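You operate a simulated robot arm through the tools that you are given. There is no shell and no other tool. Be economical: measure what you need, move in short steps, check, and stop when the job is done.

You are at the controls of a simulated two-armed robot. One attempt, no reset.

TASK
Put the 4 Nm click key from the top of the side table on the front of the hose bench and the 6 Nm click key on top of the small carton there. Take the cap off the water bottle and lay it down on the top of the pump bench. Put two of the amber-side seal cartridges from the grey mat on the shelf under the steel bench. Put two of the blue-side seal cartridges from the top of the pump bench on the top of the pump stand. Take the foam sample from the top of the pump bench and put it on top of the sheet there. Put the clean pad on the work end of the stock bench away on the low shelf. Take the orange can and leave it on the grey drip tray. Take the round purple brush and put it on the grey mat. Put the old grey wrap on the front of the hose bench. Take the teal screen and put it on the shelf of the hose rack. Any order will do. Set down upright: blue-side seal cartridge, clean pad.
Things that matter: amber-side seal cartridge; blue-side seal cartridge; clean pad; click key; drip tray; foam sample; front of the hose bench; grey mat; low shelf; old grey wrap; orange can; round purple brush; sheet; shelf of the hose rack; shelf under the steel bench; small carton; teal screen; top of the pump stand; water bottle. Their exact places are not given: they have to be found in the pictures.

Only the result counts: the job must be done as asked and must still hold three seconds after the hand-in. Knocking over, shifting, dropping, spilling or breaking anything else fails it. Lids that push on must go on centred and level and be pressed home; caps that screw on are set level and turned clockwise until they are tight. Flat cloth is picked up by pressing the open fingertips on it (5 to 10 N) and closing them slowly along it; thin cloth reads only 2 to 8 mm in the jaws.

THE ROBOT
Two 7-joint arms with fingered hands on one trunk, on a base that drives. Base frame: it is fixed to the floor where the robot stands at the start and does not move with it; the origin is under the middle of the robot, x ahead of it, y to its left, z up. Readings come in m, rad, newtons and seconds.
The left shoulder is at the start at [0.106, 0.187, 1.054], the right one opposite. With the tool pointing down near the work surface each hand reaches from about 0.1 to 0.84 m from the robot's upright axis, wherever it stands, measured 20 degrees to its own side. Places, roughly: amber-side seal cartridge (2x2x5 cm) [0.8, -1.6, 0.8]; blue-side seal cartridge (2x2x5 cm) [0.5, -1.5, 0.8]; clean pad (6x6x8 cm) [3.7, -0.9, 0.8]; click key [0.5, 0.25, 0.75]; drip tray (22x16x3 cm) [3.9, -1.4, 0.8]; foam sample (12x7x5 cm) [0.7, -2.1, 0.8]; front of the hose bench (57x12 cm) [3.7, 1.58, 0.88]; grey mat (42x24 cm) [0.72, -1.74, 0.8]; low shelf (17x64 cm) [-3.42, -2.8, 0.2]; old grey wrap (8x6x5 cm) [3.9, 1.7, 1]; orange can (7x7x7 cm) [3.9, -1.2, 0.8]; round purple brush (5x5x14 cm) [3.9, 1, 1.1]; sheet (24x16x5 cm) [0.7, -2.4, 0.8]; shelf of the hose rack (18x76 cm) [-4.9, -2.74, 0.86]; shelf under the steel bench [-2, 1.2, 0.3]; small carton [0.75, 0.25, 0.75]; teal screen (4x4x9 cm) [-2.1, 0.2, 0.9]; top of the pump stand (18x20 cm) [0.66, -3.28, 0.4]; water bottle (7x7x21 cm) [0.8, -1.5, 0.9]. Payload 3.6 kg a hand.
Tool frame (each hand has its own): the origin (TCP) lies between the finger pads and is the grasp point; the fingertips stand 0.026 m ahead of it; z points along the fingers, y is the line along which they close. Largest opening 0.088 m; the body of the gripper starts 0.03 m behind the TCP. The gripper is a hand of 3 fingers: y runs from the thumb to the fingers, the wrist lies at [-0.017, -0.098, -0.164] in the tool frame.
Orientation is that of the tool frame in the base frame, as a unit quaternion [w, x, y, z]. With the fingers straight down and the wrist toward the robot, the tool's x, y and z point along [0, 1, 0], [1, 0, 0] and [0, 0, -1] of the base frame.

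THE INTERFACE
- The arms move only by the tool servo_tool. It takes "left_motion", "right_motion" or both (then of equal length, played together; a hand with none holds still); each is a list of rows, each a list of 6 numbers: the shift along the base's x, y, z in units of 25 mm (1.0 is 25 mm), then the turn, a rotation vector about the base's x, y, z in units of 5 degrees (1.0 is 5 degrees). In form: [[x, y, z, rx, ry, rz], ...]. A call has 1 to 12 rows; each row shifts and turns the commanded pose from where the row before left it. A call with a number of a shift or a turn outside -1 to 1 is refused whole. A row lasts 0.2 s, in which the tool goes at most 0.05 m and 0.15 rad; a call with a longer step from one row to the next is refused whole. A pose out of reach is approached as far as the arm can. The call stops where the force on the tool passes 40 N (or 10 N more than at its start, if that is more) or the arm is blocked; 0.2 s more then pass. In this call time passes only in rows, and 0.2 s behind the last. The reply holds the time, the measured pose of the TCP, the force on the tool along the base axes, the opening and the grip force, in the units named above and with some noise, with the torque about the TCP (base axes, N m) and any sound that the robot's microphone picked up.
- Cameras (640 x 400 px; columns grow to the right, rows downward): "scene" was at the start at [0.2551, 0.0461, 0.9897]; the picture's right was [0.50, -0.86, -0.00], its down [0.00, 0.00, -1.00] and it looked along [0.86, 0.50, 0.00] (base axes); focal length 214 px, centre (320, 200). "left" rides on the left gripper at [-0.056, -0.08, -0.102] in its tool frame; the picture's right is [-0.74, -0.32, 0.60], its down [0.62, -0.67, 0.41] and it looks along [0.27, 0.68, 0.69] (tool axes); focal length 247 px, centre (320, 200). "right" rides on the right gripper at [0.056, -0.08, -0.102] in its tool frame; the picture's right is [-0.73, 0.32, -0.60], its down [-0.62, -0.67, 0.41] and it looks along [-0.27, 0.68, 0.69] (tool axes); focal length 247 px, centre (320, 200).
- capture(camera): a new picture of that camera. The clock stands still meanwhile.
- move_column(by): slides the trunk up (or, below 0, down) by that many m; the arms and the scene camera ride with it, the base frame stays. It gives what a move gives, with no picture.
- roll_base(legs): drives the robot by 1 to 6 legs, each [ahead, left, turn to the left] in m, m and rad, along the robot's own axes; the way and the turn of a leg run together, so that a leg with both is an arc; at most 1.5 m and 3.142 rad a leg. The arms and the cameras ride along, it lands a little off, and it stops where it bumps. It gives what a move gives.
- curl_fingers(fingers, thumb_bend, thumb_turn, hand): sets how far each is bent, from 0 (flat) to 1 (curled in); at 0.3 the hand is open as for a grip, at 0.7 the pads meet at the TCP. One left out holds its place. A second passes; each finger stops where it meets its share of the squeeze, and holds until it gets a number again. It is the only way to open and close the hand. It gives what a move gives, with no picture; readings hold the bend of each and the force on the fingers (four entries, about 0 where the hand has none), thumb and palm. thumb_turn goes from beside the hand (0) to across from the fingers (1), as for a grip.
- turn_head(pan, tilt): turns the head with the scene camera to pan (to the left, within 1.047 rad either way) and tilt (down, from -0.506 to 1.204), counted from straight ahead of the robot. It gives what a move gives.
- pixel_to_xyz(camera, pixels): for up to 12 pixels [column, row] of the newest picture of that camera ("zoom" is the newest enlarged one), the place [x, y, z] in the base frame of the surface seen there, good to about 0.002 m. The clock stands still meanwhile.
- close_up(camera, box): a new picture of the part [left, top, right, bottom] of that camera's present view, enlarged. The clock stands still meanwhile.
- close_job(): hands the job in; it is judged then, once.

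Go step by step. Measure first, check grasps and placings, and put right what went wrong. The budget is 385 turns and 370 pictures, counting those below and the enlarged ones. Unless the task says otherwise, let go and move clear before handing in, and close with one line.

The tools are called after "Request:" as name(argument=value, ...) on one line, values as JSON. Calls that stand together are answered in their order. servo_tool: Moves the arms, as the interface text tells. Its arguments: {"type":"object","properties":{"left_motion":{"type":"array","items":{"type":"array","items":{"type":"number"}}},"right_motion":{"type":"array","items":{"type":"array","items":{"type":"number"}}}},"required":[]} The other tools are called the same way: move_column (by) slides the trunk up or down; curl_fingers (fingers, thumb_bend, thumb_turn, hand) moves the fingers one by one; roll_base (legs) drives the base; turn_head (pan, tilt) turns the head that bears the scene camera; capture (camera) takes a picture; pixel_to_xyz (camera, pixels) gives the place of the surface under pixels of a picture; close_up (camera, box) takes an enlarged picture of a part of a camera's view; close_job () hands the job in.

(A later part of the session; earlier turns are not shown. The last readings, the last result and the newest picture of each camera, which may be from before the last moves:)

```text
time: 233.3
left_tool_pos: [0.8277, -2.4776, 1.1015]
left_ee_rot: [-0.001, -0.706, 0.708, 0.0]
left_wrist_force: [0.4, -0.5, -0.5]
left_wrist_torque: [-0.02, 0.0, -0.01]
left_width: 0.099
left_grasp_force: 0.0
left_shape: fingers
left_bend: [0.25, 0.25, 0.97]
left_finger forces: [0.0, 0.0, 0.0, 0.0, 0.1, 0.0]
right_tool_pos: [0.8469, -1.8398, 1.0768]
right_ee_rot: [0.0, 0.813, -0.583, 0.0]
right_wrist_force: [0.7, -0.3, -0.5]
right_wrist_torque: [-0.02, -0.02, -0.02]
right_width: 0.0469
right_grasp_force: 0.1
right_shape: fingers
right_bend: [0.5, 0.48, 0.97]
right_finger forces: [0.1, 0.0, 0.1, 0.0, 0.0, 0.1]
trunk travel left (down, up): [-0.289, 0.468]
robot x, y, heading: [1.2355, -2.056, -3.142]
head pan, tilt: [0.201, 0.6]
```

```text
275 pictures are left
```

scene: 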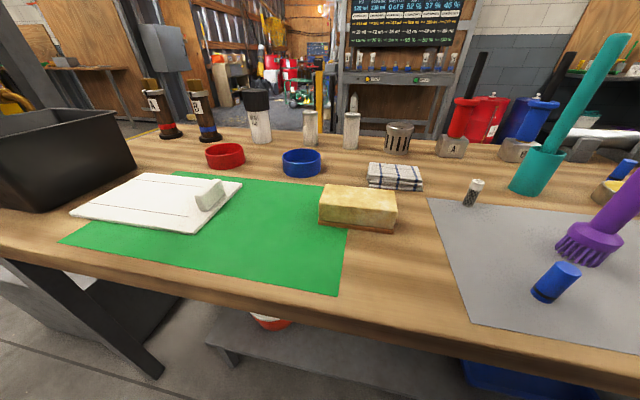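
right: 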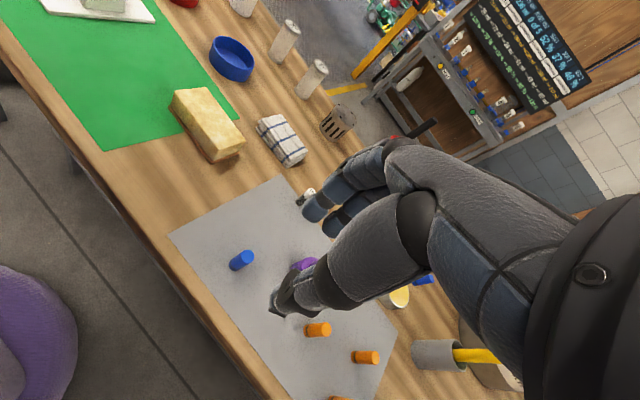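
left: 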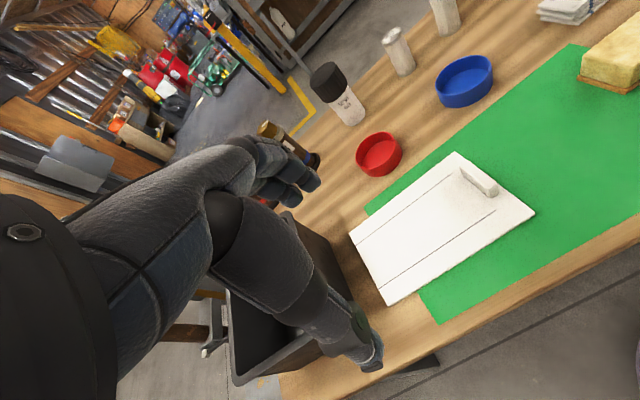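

I bring the left hand above the foam (0.694, −2.072) and descend.

Request:
servo_tool(left_motion=[[-0.3, 0.8, -0.2, 0, 0, 0], [-0.45, 1, -0.3, 0, 0, 0], [-0.45, 1, -0.3, 0, 0, 0], [-0.45, 1, -0.3, 0, 0, 0], [-0.45, 1, -0.3, 0, 0, 0], [-0.45, 1, -0.3, 0, 0, 0], [-0.45, 1, -0.3, 0, 0, 0], [-0.45, 1, -0.3, 0, 0, 0], [-0.45, 1, -0.3, 0, 0, 0], [-0.45, 1, -0.3, 0, 0, 0], [-0.45, 1, -0.3, 0, 0, 0], [-0.45, 1, -0.3, 0, 0, 0]], right_motion=[[0.5, 0.5, 0, 0, 0, 0], [0.5, 0.5, 0, 0, 0, 0], [0.5, 0.5, 0, 0, 0, 0], [0.5, 0.5, 0, 0, 0, 0], [0, 0.5, 0, 0, 0, 0], [0, 0.5, 0, 0, 0, 0], [0, 0, 0, 0, 0, 0], [0, 0, 0, 0, 0, 0], [0, 0, 0, 0, 0, 0], [0, 0, 0, 0, 0, 0], [0, 0, 0, 0, 0, 0], [0, 0, 0, 0, 0, 0]])

Request:
servo_tool(left_motion=[[0, 1, 0, 0, 0, 0], [0, 1, 0, 0, 0, 0], [0, 1, 0, 0, 0, 0], [0, 1, 0, 0, 0, 0], [0, 0.4, 0, 0, 0, 0]])

Request:
capture(camera="left")

```text
time: 235.9
left_tool_pos: [0.6713, -2.3524, 1.0209]
left_ee_rot: [-0.001, -0.705, 0.709, 0.0]
left_wrist_force: [0.3, -0.4, -0.3]
left_wrist_torque: [0.02, -0.01, -0.02]
left_width: 0.099
left_grasp_force: 0.2
left_shape: fingers
left_bend: [0.25, 0.25, 0.97]
left_finger forces: [0.0, 0.0, 0.1, 0.1, 0.0, 0.0]
left hand out of reach, approached as far as the arm can: row 5, 6, 7, 8, 9, 10, 11, 12
right_tool_pos: [0.866, -1.7588, 1.0921]
right_ee_rot: [0.001, 0.812, -0.583, 0.001]
right_wrist_force: [0.0, -0.5, -0.2]
right_wrist_torque: [0.04, 0.01, 0.03]
right_width: 0.0469
right_grasp_force: 0.1
right_shape: fingers
right_bend: [0.5, 0.48, 0.97]
right_finger forces: [0.0, 0.1, 0.0, 0.1, 0.0, 0.0]
right hand out of reach, approached as far as the arm can: row 1, 2, 3, 4
trunk travel left (down, up): [-0.289, 0.468]
robot x, y, heading: [1.2323, -2.0563, -3.134]
head pan, tilt: [0.201, 0.6]
```

```text
time: 237.1
left_tool_pos: [0.6426, -2.3415, 1.025]
left_ee_rot: [-0.001, -0.706, 0.708, -0.001]
left_wrist_force: [-0.1, -0.3, -0.2]
left_wrist_torque: [-0.04, -0.01, 0.0]
left_width: 0.0987
left_grasp_force: 0.1
left_shape: fingers
left_bend: [0.25, 0.25, 0.97]
left_finger forces: [0.1, 0.1, 0.1, 0.1, 0.1, 0.0]
left hand out of reach, approached as far as the arm can: row 1, 2, 3, 4, 5
right_tool_pos: [0.8659, -1.758, 1.0926]
right_ee_rot: [0.0, 0.813, -0.583, -0.001]
right_wrist_force: [0.2, 0.2, -0.3]
right_wrist_torque: [0.0, -0.02, 0.01]
right_width: 0.0467
right_grasp_force: 0.1
right_shape: fingers
right_bend: [0.5, 0.48, 0.97]
right_finger forces: [0.1, 0.1, 0.0, 0.1, 0.0, 0.1]
trunk travel left (down, up): [-0.289, 0.468]
robot x, y, heading: [1.235, -2.054, -3.135]
head pan, tilt: [0.201, 0.6]
```

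```text
274 pictures are left
```

left: 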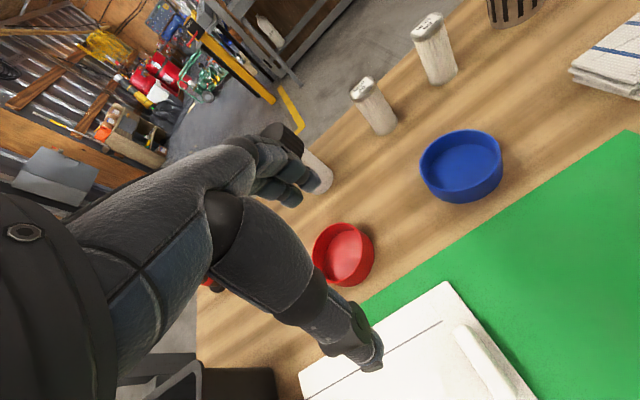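

The left arm hits a joint limit when reaching inward. I look at its posture before choosing which arm to use.

Request:
servo_tool(left_motion=[[0.5, -0.5, 0.5, 0, 0, 0], [0.8, -0.8, 0.5, 0, 0, 0], [0.8, -0.8, 0.5, 0, 0, 0], [0.8, -0.8, 0.5, 0, 0, 0], [0.8, -0.8, 0.5, 0, 0, 0]])

Request:
turn_head(pan=1.04, tilt=0.1)

Request:
capture(camera="scene")

```text
time: 238.3
left_tool_pos: [0.7328, -2.4345, 1.0871]
left_ee_rot: [-0.002, -0.706, 0.708, 0.0]
left_wrist_force: [-0.2, 0.2, -0.3]
left_wrist_torque: [-0.03, -0.01, -0.01]
left_width: 0.0991
left_grasp_force: 0.1
left_shape: fingers
left_bend: [0.25, 0.25, 0.97]
left_finger forces: [0.1, 0.0, 0.1, 0.0, 0.1, 0.0]
right_tool_pos: [0.8674, -1.7586, 1.0925]
right_ee_rot: [0.0, 0.813, -0.583, 0.0]
right_wrist_force: [-0.2, -0.2, -0.4]
right_wrist_torque: [0.0, 0.02, 0.0]
right_width: 0.0467
right_grasp_force: 0.0
right_shape: fingers
right_bend: [0.5, 0.48, 0.97]
right_finger forces: [0.0, 0.0, 0.1, 0.1, 0.0, 0.1]
trunk travel left (down, up): [-0.289, 0.468]
robot x, y, heading: [1.2342, -2.0585, -3.138]
head pan, tilt: [0.201, 0.6]
```

```text
time: 239.4
left_tool_pos: [0.7314, -2.435, 1.0883]
left_ee_rot: [0.0, -0.706, 0.708, 0.0]
left_wrist_force: [0.1, 0.1, -0.1]
left_wrist_torque: [-0.05, 0.0, 0.0]
left_width: 0.0991
left_grasp_force: 0.1
left_shape: fingers
left_bend: [0.25, 0.25, 0.97]
left_finger forces: [0.0, 0.0, 0.0, 0.1, 0.0, 0.1]
right_tool_pos: [0.8676, -1.7579, 1.0916]
right_ee_rot: [0.0, 0.813, -0.583, 0.0]
right_wrist_force: [0.3, 0.1, -0.3]
right_wrist_torque: [0.06, 0.0, 0.02]
right_width: 0.0467
right_grasp_force: 0.0
right_shape: fingers
right_bend: [0.5, 0.48, 0.97]
right_finger forces: [0.1, 0.1, 0.0, 0.1, 0.1, 0.0]
trunk travel left (down, up): [-0.289, 0.468]
robot x, y, heading: [1.2334, -2.0571, -3.139]
head pan, tilt: [1.04, 0.099]
```

```text
273 pictures are left
```

scene: 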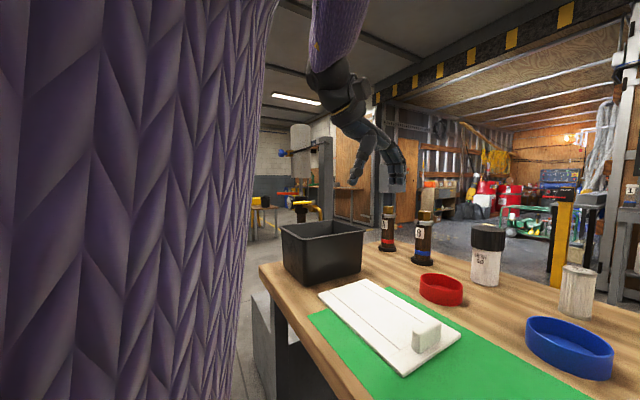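

I'll use the right hand for the foam: shift left 0.35, open it wide, square its yaw and hover above the foam.

Request:
roll_base(legs=[[0, 0.33, 0]])

Request:
curl_fingers(hand="right", fingers=0.25, thumb_bend=0.25)

Request:
servo_tool(right_motion=[[-0.6, 0, 0, 0, 0, -0.76], [-0.9, 0, -0.3, 0, 0, -0.76], [-0.9, 0, -0.4, 0, 0, -0.76], [-0.9, 0, -0.4, 0, 0, -0.76], [-0.9, 0.1, -0.4, 0, 0, -0.76], [-0.9, 0.1, -0.4, 0, 0, 0], [-0.9, 0.1, -0.4, 0, 0, 0], [-0.9, 0.2, -0.4, 0, 0, 0]])

Request:
capture(camera="right")

```text
time: 241.6
left_tool_pos: [0.7315, -2.7638, 1.0876]
left_ee_rot: [-0.001, -0.705, 0.709, -0.001]
left_wrist_force: [-0.5, -0.4, -0.4]
left_wrist_torque: [0.0, 0.03, -0.01]
left_width: 0.0988
left_grasp_force: 0.0
left_shape: fingers
left_bend: [0.25, 0.25, 0.97]
left_finger forces: [0.1, 0.0, 0.0, 0.0, 0.1, 0.0]
right_tool_pos: [0.8673, -2.0894, 1.0936]
right_ee_rot: [-0.001, 0.811, -0.584, -0.001]
right_wrist_force: [-0.3, 0.5, -0.1]
right_wrist_torque: [0.0, 0.01, -0.03]
right_width: 0.0466
right_grasp_force: 0.2
right_shape: fingers
right_bend: [0.5, 0.48, 0.97]
right_finger forces: [0.1, 0.0, 0.1, 0.0, 0.1, 0.0]
trunk travel left (down, up): [-0.289, 0.468]
robot x, y, heading: [1.2317, -2.3847, -3.14]
head pan, tilt: [1.04, 0.099]
```

```text
time: 242.6
left_tool_pos: [0.7306, -2.7631, 1.0885]
left_ee_rot: [-0.001, -0.705, 0.709, -0.001]
left_wrist_force: [0.4, 0.3, -0.6]
left_wrist_torque: [0.0, -0.03, -0.02]
left_width: 0.0988
left_grasp_force: 0.1
left_shape: fingers
left_bend: [0.25, 0.25, 0.97]
left_finger forces: [0.0, 0.0, 0.0, 0.1, 0.0, 0.0]
right_tool_pos: [0.8679, -2.0878, 1.0926]
right_ee_rot: [0.0, 0.811, -0.585, 0.0]
right_wrist_force: [-0.5, 0.6, -0.1]
right_wrist_torque: [0.01, 0.01, 0.0]
right_width: 0.0987
right_grasp_force: 0.1
right_shape: fingers
right_bend: [0.25, 0.25, 0.97]
right_finger forces: [0.0, 0.0, 0.0, 0.0, 0.0, 0.2]
trunk travel left (down, up): [-0.289, 0.468]
robot x, y, heading: [1.2378, -2.3912, -3.143]
head pan, tilt: [1.04, 0.099]
```

```text
time: 244.4
left_tool_pos: [0.7318, -2.7627, 1.0879]
left_ee_rot: [-0.002, -0.706, 0.709, -0.001]
left_wrist_force: [0.8, -0.2, 0.5]
left_wrist_torque: [-0.03, 0.0, -0.03]
left_width: 0.0987
left_grasp_force: 0.1
left_shape: fingers
left_bend: [0.25, 0.25, 0.97]
left_finger forces: [0.0, 0.1, 0.0, 0.1, 0.0, 0.0]
right_tool_pos: [0.6959, -2.078, 1.0226]
right_ee_rot: [0.0, -0.705, 0.71, 0.0]
right_wrist_force: [-0.5, 0.1, -0.2]
right_wrist_torque: [0.01, -0.01, 0.04]
right_width: 0.0985
right_grasp_force: 0.1
right_shape: fingers
right_bend: [0.25, 0.25, 0.97]
right_finger forces: [0.0, 0.0, 0.0, 0.0, 0.1, 0.0]
trunk travel left (down, up): [-0.289, 0.468]
robot x, y, heading: [1.235, -2.3877, -3.138]
head pan, tilt: [1.04, 0.099]
```

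```text
272 pictures are left
```

right: 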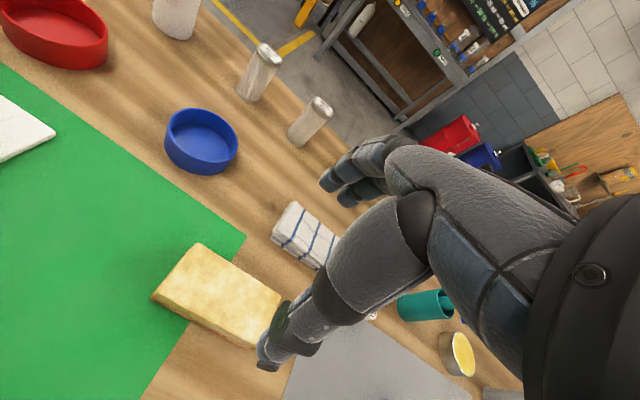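

Request:
pixel_to_xyz(camera="right", pixels=[[201, 246], [280, 300], [254, 343], [158, 296], [218, 290], [320, 265], [280, 240], [300, 262], [236, 235], [225, 255], [265, 285]])

```text
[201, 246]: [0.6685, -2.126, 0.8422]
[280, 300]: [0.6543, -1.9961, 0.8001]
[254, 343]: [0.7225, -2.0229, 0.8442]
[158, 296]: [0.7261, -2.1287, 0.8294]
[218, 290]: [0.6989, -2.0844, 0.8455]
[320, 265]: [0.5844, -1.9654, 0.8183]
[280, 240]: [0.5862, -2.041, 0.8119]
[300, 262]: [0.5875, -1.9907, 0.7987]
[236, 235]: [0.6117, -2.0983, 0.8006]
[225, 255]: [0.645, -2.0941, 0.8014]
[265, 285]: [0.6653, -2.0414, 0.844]
```

The foam is centred at (0.697, −2.073), right under the hand. Descend and grip gently.

Request:
servo_tool(right_motion=[[0, 0.2, -0.8, 0, 0, 0], [0, 0, -1, 0, 0, 0], [0, 0, -1, 0, 0, 0], [0, 0, -1, 0, 0, 0], [0, 0, -1, 0, 0, 0], [0, 0, -1, 0, 0, 0], [0, 0, -1, 0, 0, 0], [0, 0, -0.6, 0, 0, 0]])

Request:
curl_fingers(hand="right", fingers=0.5, thumb_bend=0.5)

Request:
capture(camera="right")

```text
time: 246.2
left_tool_pos: [0.7311, -2.7636, 1.0872]
left_ee_rot: [-0.001, -0.705, 0.709, -0.001]
left_wrist_force: [-0.1, -0.8, 0.4]
left_wrist_torque: [0.02, 0.02, 0.0]
left_width: 0.099
left_grasp_force: 0.1
left_shape: fingers
left_bend: [0.25, 0.25, 0.97]
left_finger forces: [0.1, 0.0, 0.1, 0.0, 0.0, 0.1]
right_tool_pos: [0.6958, -2.0699, 0.8388]
right_ee_rot: [0.0, -0.704, 0.71, 0.0]
right_wrist_force: [0.5, -0.2, 0.2]
right_wrist_torque: [0.01, -0.01, -0.02]
right_width: 0.0985
right_grasp_force: 0.2
right_shape: fingers
right_bend: [0.25, 0.25, 0.97]
right_finger forces: [0.0, 0.0, 0.2, 0.0, 0.0, 0.0]
trunk travel left (down, up): [-0.289, 0.468]
robot x, y, heading: [1.2372, -2.3849, -3.141]
head pan, tilt: [1.04, 0.099]
```

```text
time: 247.2
left_tool_pos: [0.731, -2.7633, 1.0882]
left_ee_rot: [-0.001, -0.705, 0.709, -0.001]
left_wrist_force: [0.2, -0.8, -0.3]
left_wrist_torque: [-0.01, 0.01, -0.01]
left_width: 0.0988
left_grasp_force: 0.1
left_shape: fingers
left_bend: [0.25, 0.25, 0.97]
left_finger forces: [0.0, 0.0, 0.1, 0.0, 0.0, 0.1]
right_tool_pos: [0.6961, -2.0708, 0.8392]
right_ee_rot: [0.0, -0.704, 0.71, 0.0]
right_wrist_force: [-1.1, 0.9, 1.6]
right_wrist_torque: [0.02, 0.13, -0.01]
right_width: 0.0596
right_grasp_force: 8.7
right_shape: fingers
right_bend: [0.44, 0.46, 0.97]
right_finger forces: [4.9, 4.4, 0.0, 0.1, 7.9, 0.1]
trunk travel left (down, up): [-0.289, 0.468]
robot x, y, heading: [1.2343, -2.3889, -3.142]
head pan, tilt: [1.04, 0.099]
```

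```text
271 pictures are left
```

right: 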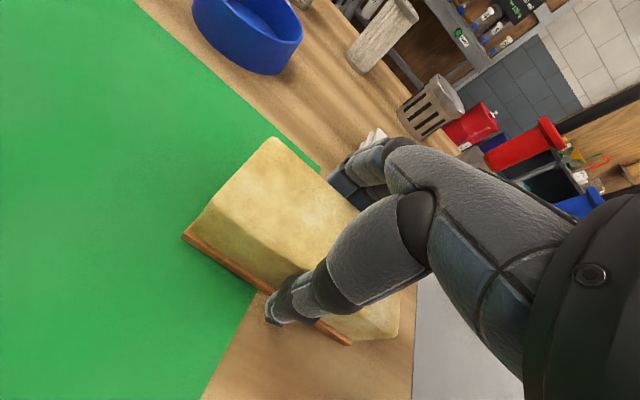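

Foam gripped. I lift it, raise the left hand for clearance, and shift the base left.

Request:
servo_tool(right_motion=[[0, 0, 0.5, 0, 0, 0], [0, 0, 0.8, 0, 0, 0], [0, 0, 0.8, 0, 0, 0], [0, 0, 0.8, 0, 0, 0], [0, -0.5, 0.6, 0, 0, 0]], left_motion=[[0, 0, 0.8, 0, 0, 0], [0, 0, 1, 0, 0, 0], [0, 0, 1, 0, 0, 0], [0, 0, 1, 0, 0, 0], [0, 0, 1, 0, 0, 0]])

Request:
roll_base(legs=[[0, 0.2, 0]])

Request:
turn_head(pan=0.1, tilt=0.6)

Request:
capture(camera="scene")

```text
time: 248.4
left_tool_pos: [0.732, -2.7624, 1.2098]
left_ee_rot: [-0.002, -0.705, 0.709, -0.001]
left_wrist_force: [0.3, -0.3, -0.9]
left_wrist_torque: [0.01, 0.03, -0.03]
left_width: 0.0988
left_grasp_force: 0.1
left_shape: fingers
left_bend: [0.25, 0.25, 0.97]
left_finger forces: [0.0, 0.1, 0.1, 0.0, 0.0, 0.1]
right_tool_pos: [0.6944, -2.0859, 0.927]
right_ee_rot: [0.0, -0.704, 0.71, 0.0]
right_wrist_force: [-0.2, 0.3, -0.3]
right_wrist_torque: [0.04, -0.01, -0.01]
right_width: 0.0585
right_grasp_force: 8.3
right_shape: fingers
right_bend: [0.45, 0.46, 0.97]
right_finger forces: [4.4, 3.9, 0.0, 0.1, 8.4, 0.0]
trunk travel left (down, up): [-0.289, 0.468]
robot x, y, heading: [1.2344, -2.3835, -3.144]
head pan, tilt: [1.04, 0.099]
```

```text
time: 250.0
left_tool_pos: [0.7316, -2.9624, 1.208]
left_ee_rot: [-0.001, -0.705, 0.709, -0.001]
left_wrist_force: [0.2, 0.5, -0.5]
left_wrist_torque: [0.01, 0.04, -0.01]
left_width: 0.0991
left_grasp_force: 0.1
left_shape: fingers
left_bend: [0.25, 0.25, 0.97]
left_finger forces: [0.0, 0.0, 0.1, 0.0, 0.0, 0.1]
right_tool_pos: [0.6957, -2.2862, 0.9266]
right_ee_rot: [0.001, -0.704, 0.71, 0.001]
right_wrist_force: [-0.5, -0.2, -0.1]
right_wrist_torque: [0.0, -0.01, 0.01]
right_width: 0.0586
right_grasp_force: 8.1
right_shape: fingers
right_bend: [0.45, 0.46, 0.97]
right_finger forces: [4.4, 3.9, 0.0, 0.0, 8.4, 0.0]
trunk travel left (down, up): [-0.289, 0.468]
robot x, y, heading: [1.2352, -2.585, -3.14]
head pan, tilt: [1.04, 0.099]
```

```text
time: 251.2
left_tool_pos: [0.7317, -2.9611, 1.2088]
left_ee_rot: [-0.001, -0.705, 0.709, -0.002]
left_wrist_force: [0.7, 0.0, 0.4]
left_wrist_torque: [-0.01, 0.0, 0.02]
left_width: 0.0989
left_grasp_force: 0.1
left_shape: fingers
left_bend: [0.25, 0.25, 0.97]
left_finger forces: [0.0, 0.0, 0.0, 0.0, 0.0, 0.0]
right_tool_pos: [0.6955, -2.2852, 0.9273]
right_ee_rot: [0.0, -0.704, 0.71, 0.0]
right_wrist_force: [-0.4, -0.5, -0.6]
right_wrist_torque: [-0.03, -0.03, 0.01]
right_width: 0.0586
right_grasp_force: 8.2
right_shape: fingers
right_bend: [0.45, 0.46, 0.97]
right_finger forces: [4.3, 3.9, 0.0, 0.0, 8.4, 0.0]
trunk travel left (down, up): [-0.289, 0.468]
robot x, y, heading: [1.2322, -2.5855, -3.144]
head pan, tilt: [0.099, 0.6]
```

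```text
270 pictures are left
```

scene: 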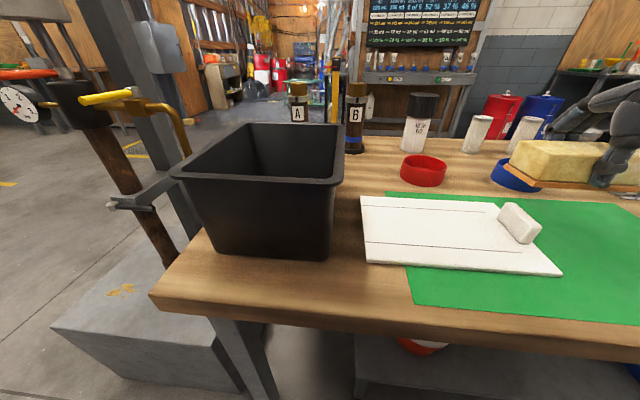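

I measure the bin edge and the sheet from here.

Request:
pixel_to_xyz(camera="scene", pixels=[[343, 182], [330, 255], [340, 130], [362, 198], [366, 260], [560, 272], [498, 205], [502, 215], [535, 240], [445, 230], [150, 300], [120, 290]])

```text
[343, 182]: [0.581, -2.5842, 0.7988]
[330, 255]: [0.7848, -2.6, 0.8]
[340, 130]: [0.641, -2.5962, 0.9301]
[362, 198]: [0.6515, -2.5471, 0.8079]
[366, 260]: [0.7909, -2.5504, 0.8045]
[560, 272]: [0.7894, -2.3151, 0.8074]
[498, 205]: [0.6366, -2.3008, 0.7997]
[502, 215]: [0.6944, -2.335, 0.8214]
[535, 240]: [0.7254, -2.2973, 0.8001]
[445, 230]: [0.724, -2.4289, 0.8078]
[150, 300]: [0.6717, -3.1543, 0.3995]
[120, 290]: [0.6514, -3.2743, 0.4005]
```

Request:
servo_tool(right_motion=[[0.1, -0.6, 0, 0, 0, 0], [0.2, -1, 0, 0, 0, 0], [0.2, -1, 0, 0, 0, 0], [0.2, -1, 0, 0, 0, 0], [0.2, -1, 0, 0, 0, 0], [0.1, -1, 0, 0, 0, 0], [0, -0.8, -0.5, 0, 0, 0], [0, 0, -1, 0, 0, 0], [0, 0, -1, 0, 0, 0]])

Request:
close_up(camera="scene", box=[330, 100, 620, 300])

```text
time: 253.2
left_tool_pos: [0.7326, -2.961, 1.2079]
left_ee_rot: [-0.002, -0.706, 0.709, -0.001]
left_wrist_force: [-0.1, 0.1, 0.4]
left_wrist_torque: [-0.02, 0.0, 0.0]
left_width: 0.099
left_grasp_force: 0.0
left_shape: fingers
left_bend: [0.25, 0.25, 0.97]
left_finger forces: [0.0, 0.1, 0.1, 0.0, 0.0, 0.0]
right_tool_pos: [0.7189, -2.444, 0.8674]
right_ee_rot: [-0.001, -0.704, 0.71, 0.001]
right_wrist_force: [0.0, 0.2, -0.8]
right_wrist_torque: [-0.02, 0.0, 0.02]
right_width: 0.0586
right_grasp_force: 8.2
right_shape: fingers
right_bend: [0.45, 0.46, 0.97]
right_finger forces: [4.3, 4.0, 0.0, 0.1, 8.4, 0.1]
trunk travel left (down, up): [-0.289, 0.468]
robot x, y, heading: [1.2361, -2.5809, -3.139]
head pan, tilt: [0.099, 0.6]
```

```text
2.00 times, centred on (475, 200) of scene
```

zoom: 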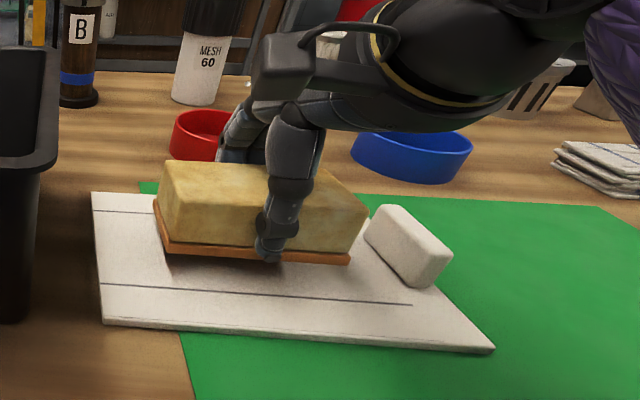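

Request:
servo_tool(right_motion=[[0, 0, -0.4, 0, 0, 0], [0, 0, -0.2, 0, 0, 0], [0, 0, -0.1, 0, 0, 0]])

Request:
close_up(camera="scene", box=[380, 130, 580, 290])

```text
time: 254.0
left_tool_pos: [0.7321, -2.9617, 1.2093]
left_ee_rot: [-0.002, -0.705, 0.709, -0.001]
left_wrist_force: [-1.2, 0.0, -0.6]
left_wrist_torque: [-0.01, -0.01, 0.02]
left_width: 0.0991
left_grasp_force: 0.2
left_shape: fingers
left_bend: [0.25, 0.25, 0.97]
left_finger forces: [0.1, 0.0, 0.0, 0.0, 0.0, 0.1]
right_tool_pos: [0.7201, -2.4442, 0.8474]
right_ee_rot: [0.001, -0.705, 0.71, -0.001]
right_wrist_force: [0.6, 0.4, -0.3]
right_wrist_torque: [0.01, -0.01, 0.02]
right_width: 0.0587
right_grasp_force: 8.5
right_shape: fingers
right_bend: [0.45, 0.46, 0.97]
right_finger forces: [4.5, 3.9, 0.0, 0.0, 8.3, 0.0]
trunk travel left (down, up): [-0.289, 0.468]
robot x, y, heading: [1.2322, -2.5889, -3.138]
head pan, tilt: [0.099, 0.6]
```

```text
2.50 times, centred on (480, 210) of scene
```

zoom: 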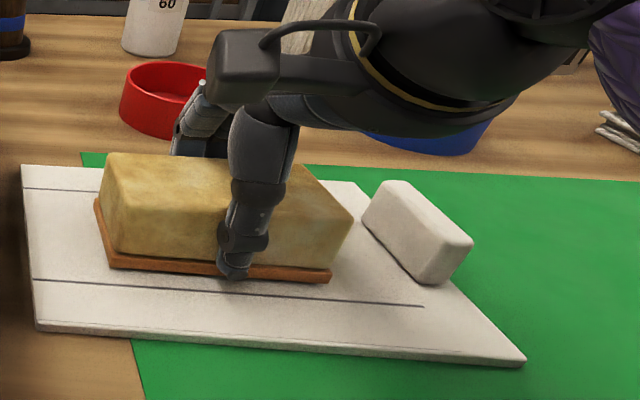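

Almost touching. Lower 3 mm more, release, and rise.

Request:
servo_tool(right_motion=[[0, 0, -0.08, 0, 0, 0], [0, 0, -0.06, 0, 0, 0]])

Request:
curl_fingers(hand="right", fingers=0.25, thumb_bend=0.25)

Request:
servo_tool(right_motion=[[0, 0, 0.6, 0, 0, 0], [0, 0, 1, 0, 0, 0], [0, 0, 1, 0, 0, 0], [0, 0, 1, 0, 0, 0], [0, 0, 1, 0, 0, 0], [0, 0.5, 1, 0, 0, 0], [0, 1, 1, 0, 0, 0], [0, 1, 1, 0, 0, 0]])

Request:
capture(camera="scene")

```text
time: 254.6
left_tool_pos: [0.7326, -2.9609, 1.2098]
left_ee_rot: [-0.002, -0.705, 0.709, -0.001]
left_wrist_force: [0.4, -0.2, 0.2]
left_wrist_torque: [-0.02, 0.0, 0.0]
left_width: 0.099
left_grasp_force: 0.0
left_shape: fingers
left_bend: [0.25, 0.25, 0.97]
left_finger forces: [0.0, 0.0, 0.0, 0.0, 0.0, 0.0]
right_tool_pos: [0.7197, -2.4459, 0.8459]
right_ee_rot: [-0.001, -0.704, 0.71, 0.001]
right_wrist_force: [2.0, 2.6, 8.0]
right_wrist_torque: [0.0, 0.21, 0.0]
right_width: 0.0591
right_grasp_force: 9.3
right_shape: fingers
right_bend: [0.45, 0.46, 0.97]
right_finger forces: [4.3, 3.8, 0.1, 0.0, 9.9, 0.0]
trunk travel left (down, up): [-0.289, 0.468]
robot x, y, heading: [1.2315, -2.5869, -3.145]
head pan, tilt: [0.099, 0.6]
```

```text
time: 255.6
left_tool_pos: [0.7326, -2.9607, 1.2095]
left_ee_rot: [-0.002, -0.706, 0.708, -0.001]
left_wrist_force: [-0.5, -0.1, -0.4]
left_wrist_torque: [-0.03, -0.01, 0.01]
left_width: 0.0989
left_grasp_force: 0.1
left_shape: fingers
left_bend: [0.25, 0.25, 0.97]
left_finger forces: [0.0, 0.0, 0.0, 0.0, 0.0, 0.0]
right_tool_pos: [0.7203, -2.4452, 0.8444]
right_ee_rot: [0.0, -0.705, 0.71, 0.0]
right_wrist_force: [-0.9, 0.0, -0.1]
right_wrist_torque: [0.01, -0.03, 0.01]
right_width: 0.0981
right_grasp_force: 0.1
right_shape: fingers
right_bend: [0.25, 0.25, 0.97]
right_finger forces: [0.0, 0.0, 0.1, 0.0, 0.1, 0.0]
trunk travel left (down, up): [-0.289, 0.468]
robot x, y, heading: [1.2331, -2.5897, -3.14]
head pan, tilt: [0.099, 0.6]
```

```text
time: 257.4
left_tool_pos: [0.7328, -2.9607, 1.2096]
left_ee_rot: [-0.003, -0.705, 0.709, -0.002]
left_wrist_force: [0.2, -0.1, -0.8]
left_wrist_torque: [0.0, -0.03, -0.01]
left_width: 0.0989
left_grasp_force: 0.1
left_shape: fingers
left_bend: [0.25, 0.25, 0.97]
left_finger forces: [0.0, 0.0, 0.0, 0.1, 0.0, 0.0]
right_tool_pos: [0.7228, -2.3833, 1.0345]
right_ee_rot: [0.0, -0.705, 0.71, 0.0]
right_wrist_force: [-0.6, 0.3, -0.8]
right_wrist_torque: [-0.02, 0.0, 0.0]
right_width: 0.0986
right_grasp_force: 0.1
right_shape: fingers
right_bend: [0.25, 0.25, 0.97]
right_finger forces: [0.0, 0.0, 0.0, 0.1, 0.0, 0.0]
trunk travel left (down, up): [-0.289, 0.468]
robot x, y, heading: [1.2354, -2.5862, -3.136]
head pan, tilt: [0.099, 0.6]
```

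```text
267 pictures are left
```

scene: 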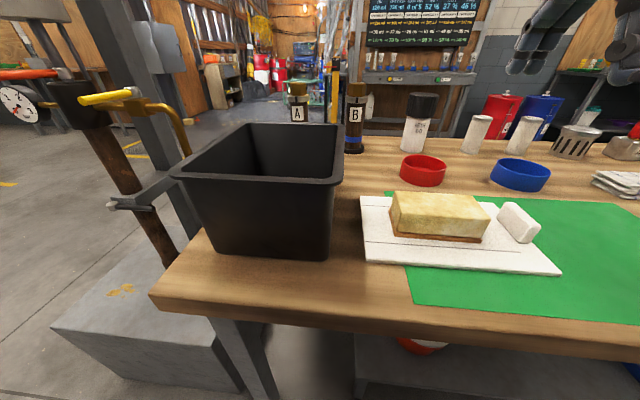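

The foam rests on the sheet. I raise the right hand, back off and slide right to the bottle and blue cartridges.

Request:
servo_tool(right_motion=[[0.5, 0, 1, 0, 0, 0], [0.5, 0, 1, 0, 0, 0], [0.5, 0, 1, 0, 0, 0], [0.5, 0, 1, 0, 0, 0], [0.5, 0, 1, 0, 0, 0]])

Request:
roll_base(legs=[[-0.25, 0, 0], [0, -1.13, 0]])

Request:
turn_head(pan=0, tilt=0.45)

Request:
capture(camera="scene")

```text
time: 258.6
left_tool_pos: [0.7329, -2.9619, 1.2103]
left_ee_rot: [-0.002, -0.705, 0.709, -0.001]
left_wrist_force: [0.1, -0.6, -0.4]
left_wrist_torque: [-0.01, -0.02, 0.0]
left_width: 0.0988
left_grasp_force: 0.0
left_shape: fingers
left_bend: [0.25, 0.25, 0.97]
left_finger forces: [0.0, 0.0, 0.1, 0.0, 0.0, 0.1]
right_tool_pos: [0.7843, -2.3838, 1.1568]
right_ee_rot: [0.0, -0.703, 0.711, -0.001]
right_wrist_force: [0.3, 0.6, -0.1]
right_wrist_torque: [0.01, 0.01, 0.0]
right_width: 0.0986
right_grasp_force: 0.0
right_shape: fingers
right_bend: [0.25, 0.25, 0.97]
right_finger forces: [0.1, 0.0, 0.1, 0.1, 0.1, 0.0]
trunk travel left (down, up): [-0.289, 0.468]
robot x, y, heading: [1.2304, -2.5882, -3.14]
head pan, tilt: [0.099, 0.6]
```

```text
time: 265.8
left_tool_pos: [0.9963, -1.8228, 1.2086]
left_ee_rot: [-0.001, -0.695, 0.719, -0.001]
left_wrist_force: [-0.6, 0.7, 0.1]
left_wrist_torque: [0.02, 0.01, 0.02]
left_width: 0.099
left_grasp_force: 0.1
left_shape: fingers
left_bend: [0.25, 0.25, 0.97]
left_finger forces: [0.0, 0.0, 0.1, 0.1, 0.0, 0.1]
right_tool_pos: [1.0644, -1.2467, 1.1561]
right_ee_rot: [0.0, -0.694, 0.72, 0.0]
right_wrist_force: [-0.4, -0.1, 0.1]
right_wrist_torque: [-0.02, -0.02, 0.0]
right_width: 0.0984
right_grasp_force: 0.1
right_shape: fingers
right_bend: [0.25, 0.25, 0.97]
right_finger forces: [0.0, 0.1, 0.0, 0.0, 0.0, 0.1]
trunk travel left (down, up): [-0.289, 0.468]
robot x, y, heading: [1.5071, -1.4592, 3.114]
head pan, tilt: [0.099, 0.6]
```

```text
time: 266.5
left_tool_pos: [0.9953, -1.8228, 1.2089]
left_ee_rot: [-0.002, -0.696, 0.718, -0.002]
left_wrist_force: [-0.7, -0.4, 0.3]
left_wrist_torque: [-0.02, 0.02, 0.0]
left_width: 0.0989
left_grasp_force: 0.1
left_shape: fingers
left_bend: [0.25, 0.25, 0.97]
left_finger forces: [0.0, 0.0, 0.0, 0.0, 0.1, 0.0]
right_tool_pos: [1.0644, -1.2465, 1.1572]
right_ee_rot: [0.0, -0.694, 0.72, 0.0]
right_wrist_force: [-0.2, 0.2, 0.1]
right_wrist_torque: [0.02, 0.0, 0.0]
right_width: 0.0986
right_grasp_force: 0.0
right_shape: fingers
right_bend: [0.25, 0.25, 0.97]
right_finger forces: [0.0, 0.1, 0.1, 0.0, 0.0, 0.0]
trunk travel left (down, up): [-0.289, 0.468]
robot x, y, heading: [1.5078, -1.4596, 3.113]
head pan, tilt: [0.0, 0.45]
```

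```text
266 pictures are left
```

scene: 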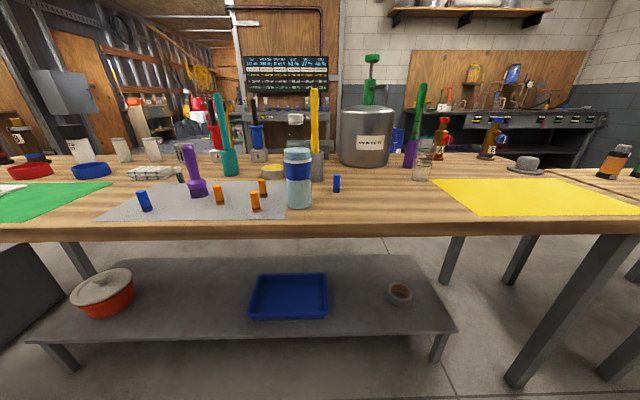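

Request:
pixel_to_xyz(camera="scene", pixels=[[224, 96], [315, 92], [298, 150], [299, 162], [337, 185], [268, 172], [264, 186], [298, 190], [318, 165], [190, 150], [371, 60], [230, 165]])

Request:
close_up(camera="scene", box=[180, 120, 380, 230])

```text
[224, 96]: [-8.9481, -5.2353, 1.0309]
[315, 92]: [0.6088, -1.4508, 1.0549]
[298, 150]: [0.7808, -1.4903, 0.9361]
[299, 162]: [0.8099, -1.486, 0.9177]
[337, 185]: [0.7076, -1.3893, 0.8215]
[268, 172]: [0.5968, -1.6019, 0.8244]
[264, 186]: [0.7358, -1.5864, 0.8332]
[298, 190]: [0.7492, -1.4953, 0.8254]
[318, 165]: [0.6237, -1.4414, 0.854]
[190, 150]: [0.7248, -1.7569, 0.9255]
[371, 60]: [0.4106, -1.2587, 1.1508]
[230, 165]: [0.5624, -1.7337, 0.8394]
```

```text
3.20 times, centred on (280, 175) of scene
```

zoom: 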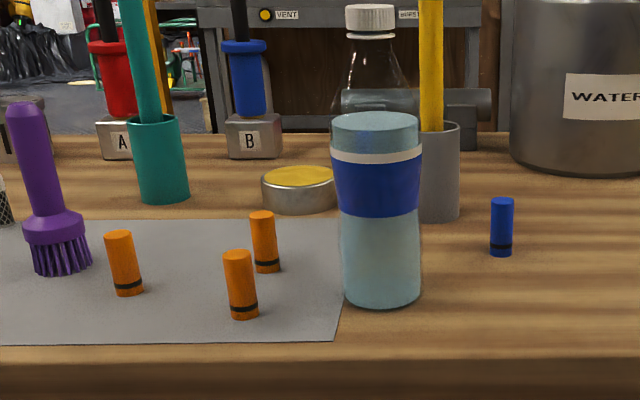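

The bottle stands at about (0.79, −1.49) with a white screw cap. I plan to hold its body with the left hand from the front and unscrew with the right. First I drive a bit closer and turn the left hand to point forward.

Request:
roll_base(legs=[[0.1, 0, 0.028]])

Request:
servo_tool(left_motion=[[0, 0, 0, 0, 0, -1], [0, 0, 0, 0, 0, -1], [0, 0, 0, 0, 0, -1], [0, 0, 0, 0, 0, -1], [0, 0, 0, 0, 0, -1], [0, 0, 0, 0, 0, -1], [0, 0, 0, 0, 0, -1], [0, 0, 0, 0, 0, -1], [0, 0, 0, 0, 0, -1], [0, 0, 0, 0, 0, -1], [0, 0, 0, 0, 0, -1], [0, 0, 0, 0, 0, -1]])

Request:
servo_tool(left_motion=[[0, 0, 0, 0, 0, -1], [0, 0, 0, 0, 0, -1], [0, 0, 0, 0, 0, -1], [0, 0, 0, 0, 0, -1], [0, 0, 0, 0, 1, 0], [0, 0, 0, 0, 1, 0], [0, 0, 0, 0, 1, 0], [0, 0, 0, 0, 1, 0], [0, 0, 0, 0, 1, 0], [0, 0, 0, 0, 1, 0], [0, 0, 0, 0, 1, 0], [0, 0, 0, 0, 1, 0]])

```text
time: 267.7
left_tool_pos: [0.9003, -1.8353, 1.2092]
left_ee_rot: [-0.001, -0.705, 0.709, -0.002]
left_wrist_force: [-0.8, -0.4, -0.2]
left_wrist_torque: [0.0, -0.02, 0.03]
left_width: 0.0988
left_grasp_force: 0.0
left_shape: fingers
left_bend: [0.25, 0.25, 0.97]
left_finger forces: [0.0, 0.1, 0.1, 0.0, 0.0, 0.0]
right_tool_pos: [0.9535, -1.2577, 1.1559]
right_ee_rot: [0.0, -0.703, 0.711, -0.001]
right_wrist_force: [-0.2, -0.4, -0.8]
right_wrist_torque: [0.01, -0.01, 0.0]
right_width: 0.0986
right_grasp_force: 0.0
right_shape: fingers
right_bend: [0.25, 0.25, 0.97]
right_finger forces: [0.1, 0.1, 0.0, 0.1, 0.0, 0.0]
trunk travel left (down, up): [-0.289, 0.468]
robot x, y, heading: [1.4092, -1.4586, 3.139]
head pan, tilt: [0.0, 0.45]
```

```text
time: 270.3
left_tool_pos: [0.9025, -1.8348, 1.2083]
left_ee_rot: [-0.002, -0.254, 0.967, 0.001]
left_wrist_force: [0.2, -0.9, -0.8]
left_wrist_torque: [0.01, -0.05, 0.02]
left_width: 0.099
left_grasp_force: 0.1
left_shape: fingers
left_bend: [0.25, 0.25, 0.97]
left_finger forces: [0.0, 0.0, 0.1, 0.0, 0.0, 0.1]
right_tool_pos: [0.9559, -1.256, 1.1564]
right_ee_rot: [0.0, -0.703, 0.711, 0.0]
right_wrist_force: [0.5, -0.2, 0.4]
right_wrist_torque: [-0.01, 0.03, 0.0]
right_width: 0.0984
right_grasp_force: 0.0
right_shape: fingers
right_bend: [0.25, 0.25, 0.97]
right_finger forces: [0.0, 0.0, 0.1, 0.1, 0.1, 0.1]
trunk travel left (down, up): [-0.289, 0.468]
robot x, y, heading: [1.4058, -1.4589, 3.143]
head pan, tilt: [0.0, 0.45]
```

```text
time: 272.9
left_tool_pos: [0.9026, -1.8354, 1.2096]
left_ee_rot: [-0.344, -0.079, 0.935, 0.028]
left_wrist_force: [-0.1, 0.6, -0.8]
left_wrist_torque: [0.01, 0.01, 0.01]
left_width: 0.099
left_grasp_force: 0.1
left_shape: fingers
left_bend: [0.25, 0.25, 0.97]
left_finger forces: [0.0, 0.0, 0.0, 0.0, 0.0, 0.0]
right_tool_pos: [0.9554, -1.2579, 1.1563]
right_ee_rot: [0.0, -0.703, 0.711, 0.0]
right_wrist_force: [0.2, 0.1, -0.5]
right_wrist_torque: [-0.01, 0.0, 0.01]
right_width: 0.0983
right_grasp_force: 0.0
right_shape: fingers
right_bend: [0.25, 0.25, 0.97]
right_finger forces: [0.0, 0.0, 0.0, 0.0, 0.0, 0.0]
trunk travel left (down, up): [-0.289, 0.468]
robot x, y, heading: [1.4044, -1.4589, 3.142]
head pan, tilt: [0.0, 0.45]
```

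Rotation works. I continue pitching to nearly horizontal.

Request:
servo_tool(left_motion=[[0.3, 0, 0, 0, 1, 0], [0.3, 0, 0, 0, 1, 0], [0.3, 0, 0, 0, 1, 0], [0.3, 0, 0, 0, 1, 0], [0.3, 0, 0, 0, 1, 0], [0.3, 0, 0, 0, 1, 0], [0.3, 0, 0, 0, 1, 0], [0.3, 0, 0, 0, 1, 0], [0.3, 0, 0, 0, 0.6, 0]])

Request:
turn_head(pan=0.2, tilt=0.3)

Request:
capture(camera="scene")

```text
time: 274.9
left_tool_pos: [0.855, -1.7986, 1.3063]
left_ee_rot: [-0.662, -0.065, 0.745, 0.055]
left_wrist_force: [-1.2, 1.0, 0.2]
left_wrist_torque: [-0.06, 0.04, -0.02]
left_width: 0.0988
left_grasp_force: 0.0
left_shape: fingers
left_bend: [0.25, 0.25, 0.97]
left_finger forces: [0.0, 0.0, 0.0, 0.0, 0.0, 0.0]
left hand out of reach, approached as far as the arm can: row 2, 3, 4, 5, 6, 7, 8, 9
right_tool_pos: [0.9543, -1.2577, 1.1557]
right_ee_rot: [0.0, -0.704, 0.711, -0.001]
right_wrist_force: [0.3, -0.1, -0.6]
right_wrist_torque: [0.04, 0.01, -0.01]
right_width: 0.0984
right_grasp_force: 0.1
right_shape: fingers
right_bend: [0.25, 0.25, 0.97]
right_finger forces: [0.1, 0.0, 0.0, 0.0, 0.0, 0.1]
trunk travel left (down, up): [-0.289, 0.468]
robot x, y, heading: [1.4038, -1.4589, 3.145]
head pan, tilt: [0.0, 0.45]
```

```text
time: 275.6
left_tool_pos: [0.8535, -1.7995, 1.3051]
left_ee_rot: [-0.661, -0.063, 0.746, 0.056]
left_wrist_force: [0.3, 0.0, 0.3]
left_wrist_torque: [0.01, -0.01, 0.02]
left_width: 0.0989
left_grasp_force: 0.0
left_shape: fingers
left_bend: [0.25, 0.25, 0.97]
left_finger forces: [0.0, 0.1, 0.0, 0.0, 0.0, 0.1]
right_tool_pos: [0.9554, -1.2573, 1.1569]
right_ee_rot: [-0.001, -0.703, 0.711, 0.0]
right_wrist_force: [-0.6, 0.2, 0.0]
right_wrist_torque: [0.03, 0.01, -0.01]
right_width: 0.0985
right_grasp_force: 0.1
right_shape: fingers
right_bend: [0.25, 0.25, 0.97]
right_finger forces: [0.0, 0.1, 0.1, 0.0, 0.1, 0.0]
trunk travel left (down, up): [-0.289, 0.468]
robot x, y, heading: [1.4083, -1.4617, 3.14]
head pan, tilt: [0.201, 0.3]
```

```text
264 pictures are left
```

scene: 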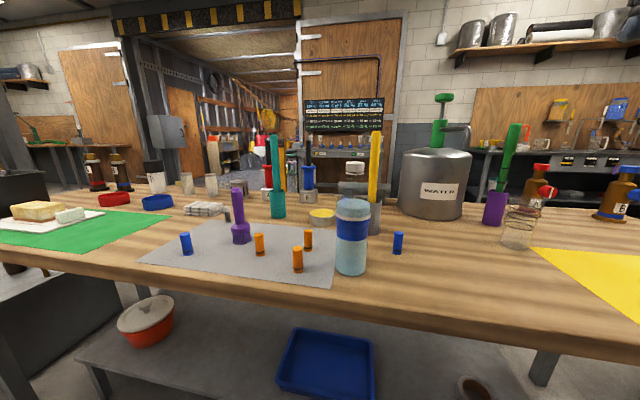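

The hand points forward. I lower it and bring it toward the bottle's front.

Request:
servo_tool(left_motion=[[0.5, 0.5, -1, 0, 0, 0], [0.5, 0.7, -1, 0, 0, 0], [0.5, 0.8, -1, 0, 0, 0], [0.5, 0.8, -1, 0, 0, 0], [0.5, 0.8, -1, 0, 0, 0], [0.5, 0.8, -1, 0, 0, 0], [0.5, 0.8, -1, 0, 0, 0], [0, 0.8, -1, 0, 0, 0], [0, 0.8, -1, 0, 0, 0], [0, 0.8, -1, 0, 0, 0], [0, 0.8, -1, 0, 0, 0], [0, 0.8, -1, 0, 0, 0]])

Request:
capture(camera="scene")

```text
time: 278.2
left_tool_pos: [0.7685, -1.7883, 1.1006]
left_ee_rot: [-0.662, -0.062, 0.745, 0.058]
left_wrist_force: [0.3, 0.0, 0.2]
left_wrist_torque: [0.0, 0.0, -0.01]
left_width: 0.0988
left_grasp_force: 0.0
left_shape: fingers
left_bend: [0.25, 0.25, 0.97]
left_finger forces: [0.1, 0.0, 0.0, 0.0, 0.0, 0.0]
left hand out of reach, approached as far as the arm can: row 1, 2, 3, 4, 5, 6, 7, 8, 9, 10, 11, 12
right_tool_pos: [0.9553, -1.2579, 1.1565]
right_ee_rot: [0.0, -0.703, 0.711, 0.0]
right_wrist_force: [-0.5, 0.4, 0.2]
right_wrist_torque: [-0.01, 0.0, -0.02]
right_width: 0.0985
right_grasp_force: 0.0
right_shape: fingers
right_bend: [0.25, 0.25, 0.97]
right_finger forces: [0.0, 0.0, 0.0, 0.0, 0.0, 0.1]
trunk travel left (down, up): [-0.289, 0.468]
robot x, y, heading: [1.4026, -1.4599, 3.138]
head pan, tilt: [0.201, 0.3]
```

```text
263 pictures are left
```

scene: 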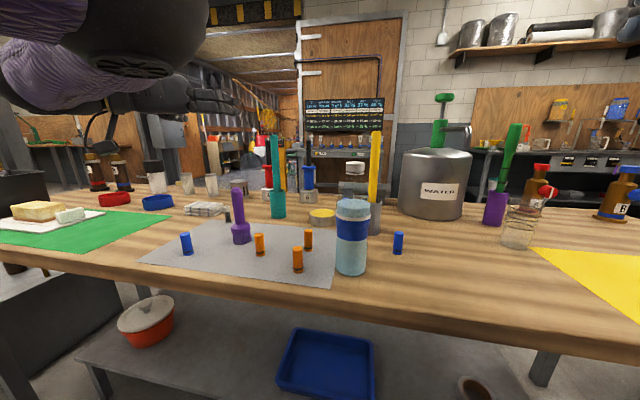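

The left elbow is stuck high. I back away and try to swivel it: stretch the arm straight forward and roll the hand about the arm axis.

Request:
roll_base(legs=[[-0.6, 0, 0]])

Request:
servo_tool(left_motion=[[-0.5, 0, 0.2, 0, 0, 0], [-1, 0, 0.2, 0, 0, 0], [-1, 0, 0, 0, 0, 0], [-1, 0, 0, 0, 0, 0], [-1, 0, 0, 0, 0, 0], [-1, 0, 0, 0, 0, 0], [-1, 0, 0, 0, 0, 0], [-1, 0, 0, 0, 0, 0], [-1, 0, 0, 0, 0, 0], [-1, 0, 0, 0, 0, 0]])

Request:
servo_tool(left_motion=[[0, 0, 0, 1, 0, 0], [0, 0, 0, 1, 0, 0], [0, 0, 0, 1, 0, 0], [0, 0, 0, 1, 0, 0], [0, 0, 0, 1, 0, 0], [0, 0, 0, 1, 0, 0], [0, 0, 0, 1, 0, 0], [0, 0, 0, 1, 0, 0], [0, 0, 0, 1, 0, 0], [0, 0, 0, 1, 0, 0], [0, 0, 0, 1, 0, 0], [0, 0, 0, 1, 0, 0]])

Request:
capture(camera="scene")

```text
time: 281.6
left_tool_pos: [1.3763, -1.7912, 1.0996]
left_ee_rot: [-0.663, -0.067, 0.744, 0.053]
left_wrist_force: [0.3, 0.2, 1.1]
left_wrist_torque: [-0.02, 0.04, -0.02]
left_width: 0.0989
left_grasp_force: 0.1
left_shape: fingers
left_bend: [0.25, 0.25, 0.97]
left_finger forces: [0.0, 0.0, 0.0, 0.0, 0.1, 0.1]
right_tool_pos: [1.5573, -1.2603, 1.1576]
right_ee_rot: [0.0, 0.708, -0.707, 0.001]
right_wrist_force: [0.0, -0.8, -1.4]
right_wrist_torque: [0.0, -0.01, -0.01]
right_width: 0.0983
right_grasp_force: 0.1
right_shape: fingers
right_bend: [0.25, 0.25, 0.97]
right_finger forces: [0.0, 0.0, 0.0, 0.0, 0.1, 0.0]
trunk travel left (down, up): [-0.289, 0.468]
robot x, y, heading: [2.0119, -1.4593, -3.136]
head pan, tilt: [0.201, 0.3]
```

```text
time: 283.8
left_tool_pos: [1.1989, -1.7884, 1.1096]
left_ee_rot: [-0.662, -0.067, 0.745, 0.052]
left_wrist_force: [-1.9, 0.0, 0.6]
left_wrist_torque: [0.01, 0.0, -0.04]
left_width: 0.0988
left_grasp_force: 0.0
left_shape: fingers
left_bend: [0.25, 0.25, 0.97]
left_finger forces: [0.0, 0.0, 0.0, 0.1, 0.0, 0.0]
left hand out of reach, approached as far as the arm can: row 8, 9, 10
right_tool_pos: [1.5569, -1.2585, 1.1565]
right_ee_rot: [0.0, 0.709, -0.706, 0.0]
right_wrist_force: [0.4, -0.6, 1.0]
right_wrist_torque: [0.03, -0.05, 0.01]
right_width: 0.0984
right_grasp_force: 0.0
right_shape: fingers
right_bend: [0.25, 0.25, 0.97]
right_finger forces: [0.0, 0.0, 0.0, 0.0, 0.0, 0.1]
trunk travel left (down, up): [-0.289, 0.468]
robot x, y, heading: [2.012, -1.4533, -3.132]
head pan, tilt: [0.201, 0.3]
```

```text
time: 286.4
left_tool_pos: [1.2021, -1.7873, 1.1116]
left_ee_rot: [-0.539, -0.389, 0.619, 0.419]
left_wrist_force: [-0.5, 0.8, -0.4]
left_wrist_torque: [0.01, -0.01, -0.03]
left_width: 0.0988
left_grasp_force: 0.0
left_shape: fingers
left_bend: [0.25, 0.25, 0.97]
left_finger forces: [0.0, 0.2, 0.1, 0.1, 0.1, 0.1]
left hand out of reach, approached as far as the arm can: row 4
right_tool_pos: [1.5566, -1.2599, 1.1561]
right_ee_rot: [0.0, 0.708, -0.706, -0.001]
right_wrist_force: [0.3, 0.4, -0.7]
right_wrist_torque: [-0.03, 0.03, -0.01]
right_width: 0.0985
right_grasp_force: 0.0
right_shape: fingers
right_bend: [0.25, 0.25, 0.97]
right_finger forces: [0.0, 0.0, 0.1, 0.0, 0.0, 0.0]
trunk travel left (down, up): [-0.289, 0.468]
robot x, y, heading: [2.0109, -1.4551, -3.128]
head pan, tilt: [0.201, 0.3]
```

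```text
262 pictures are left
```

scene: 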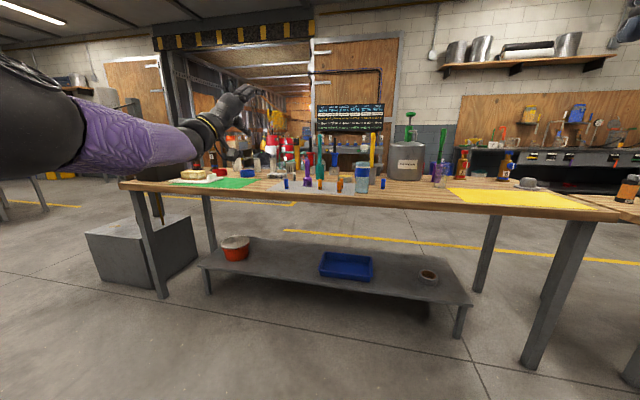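

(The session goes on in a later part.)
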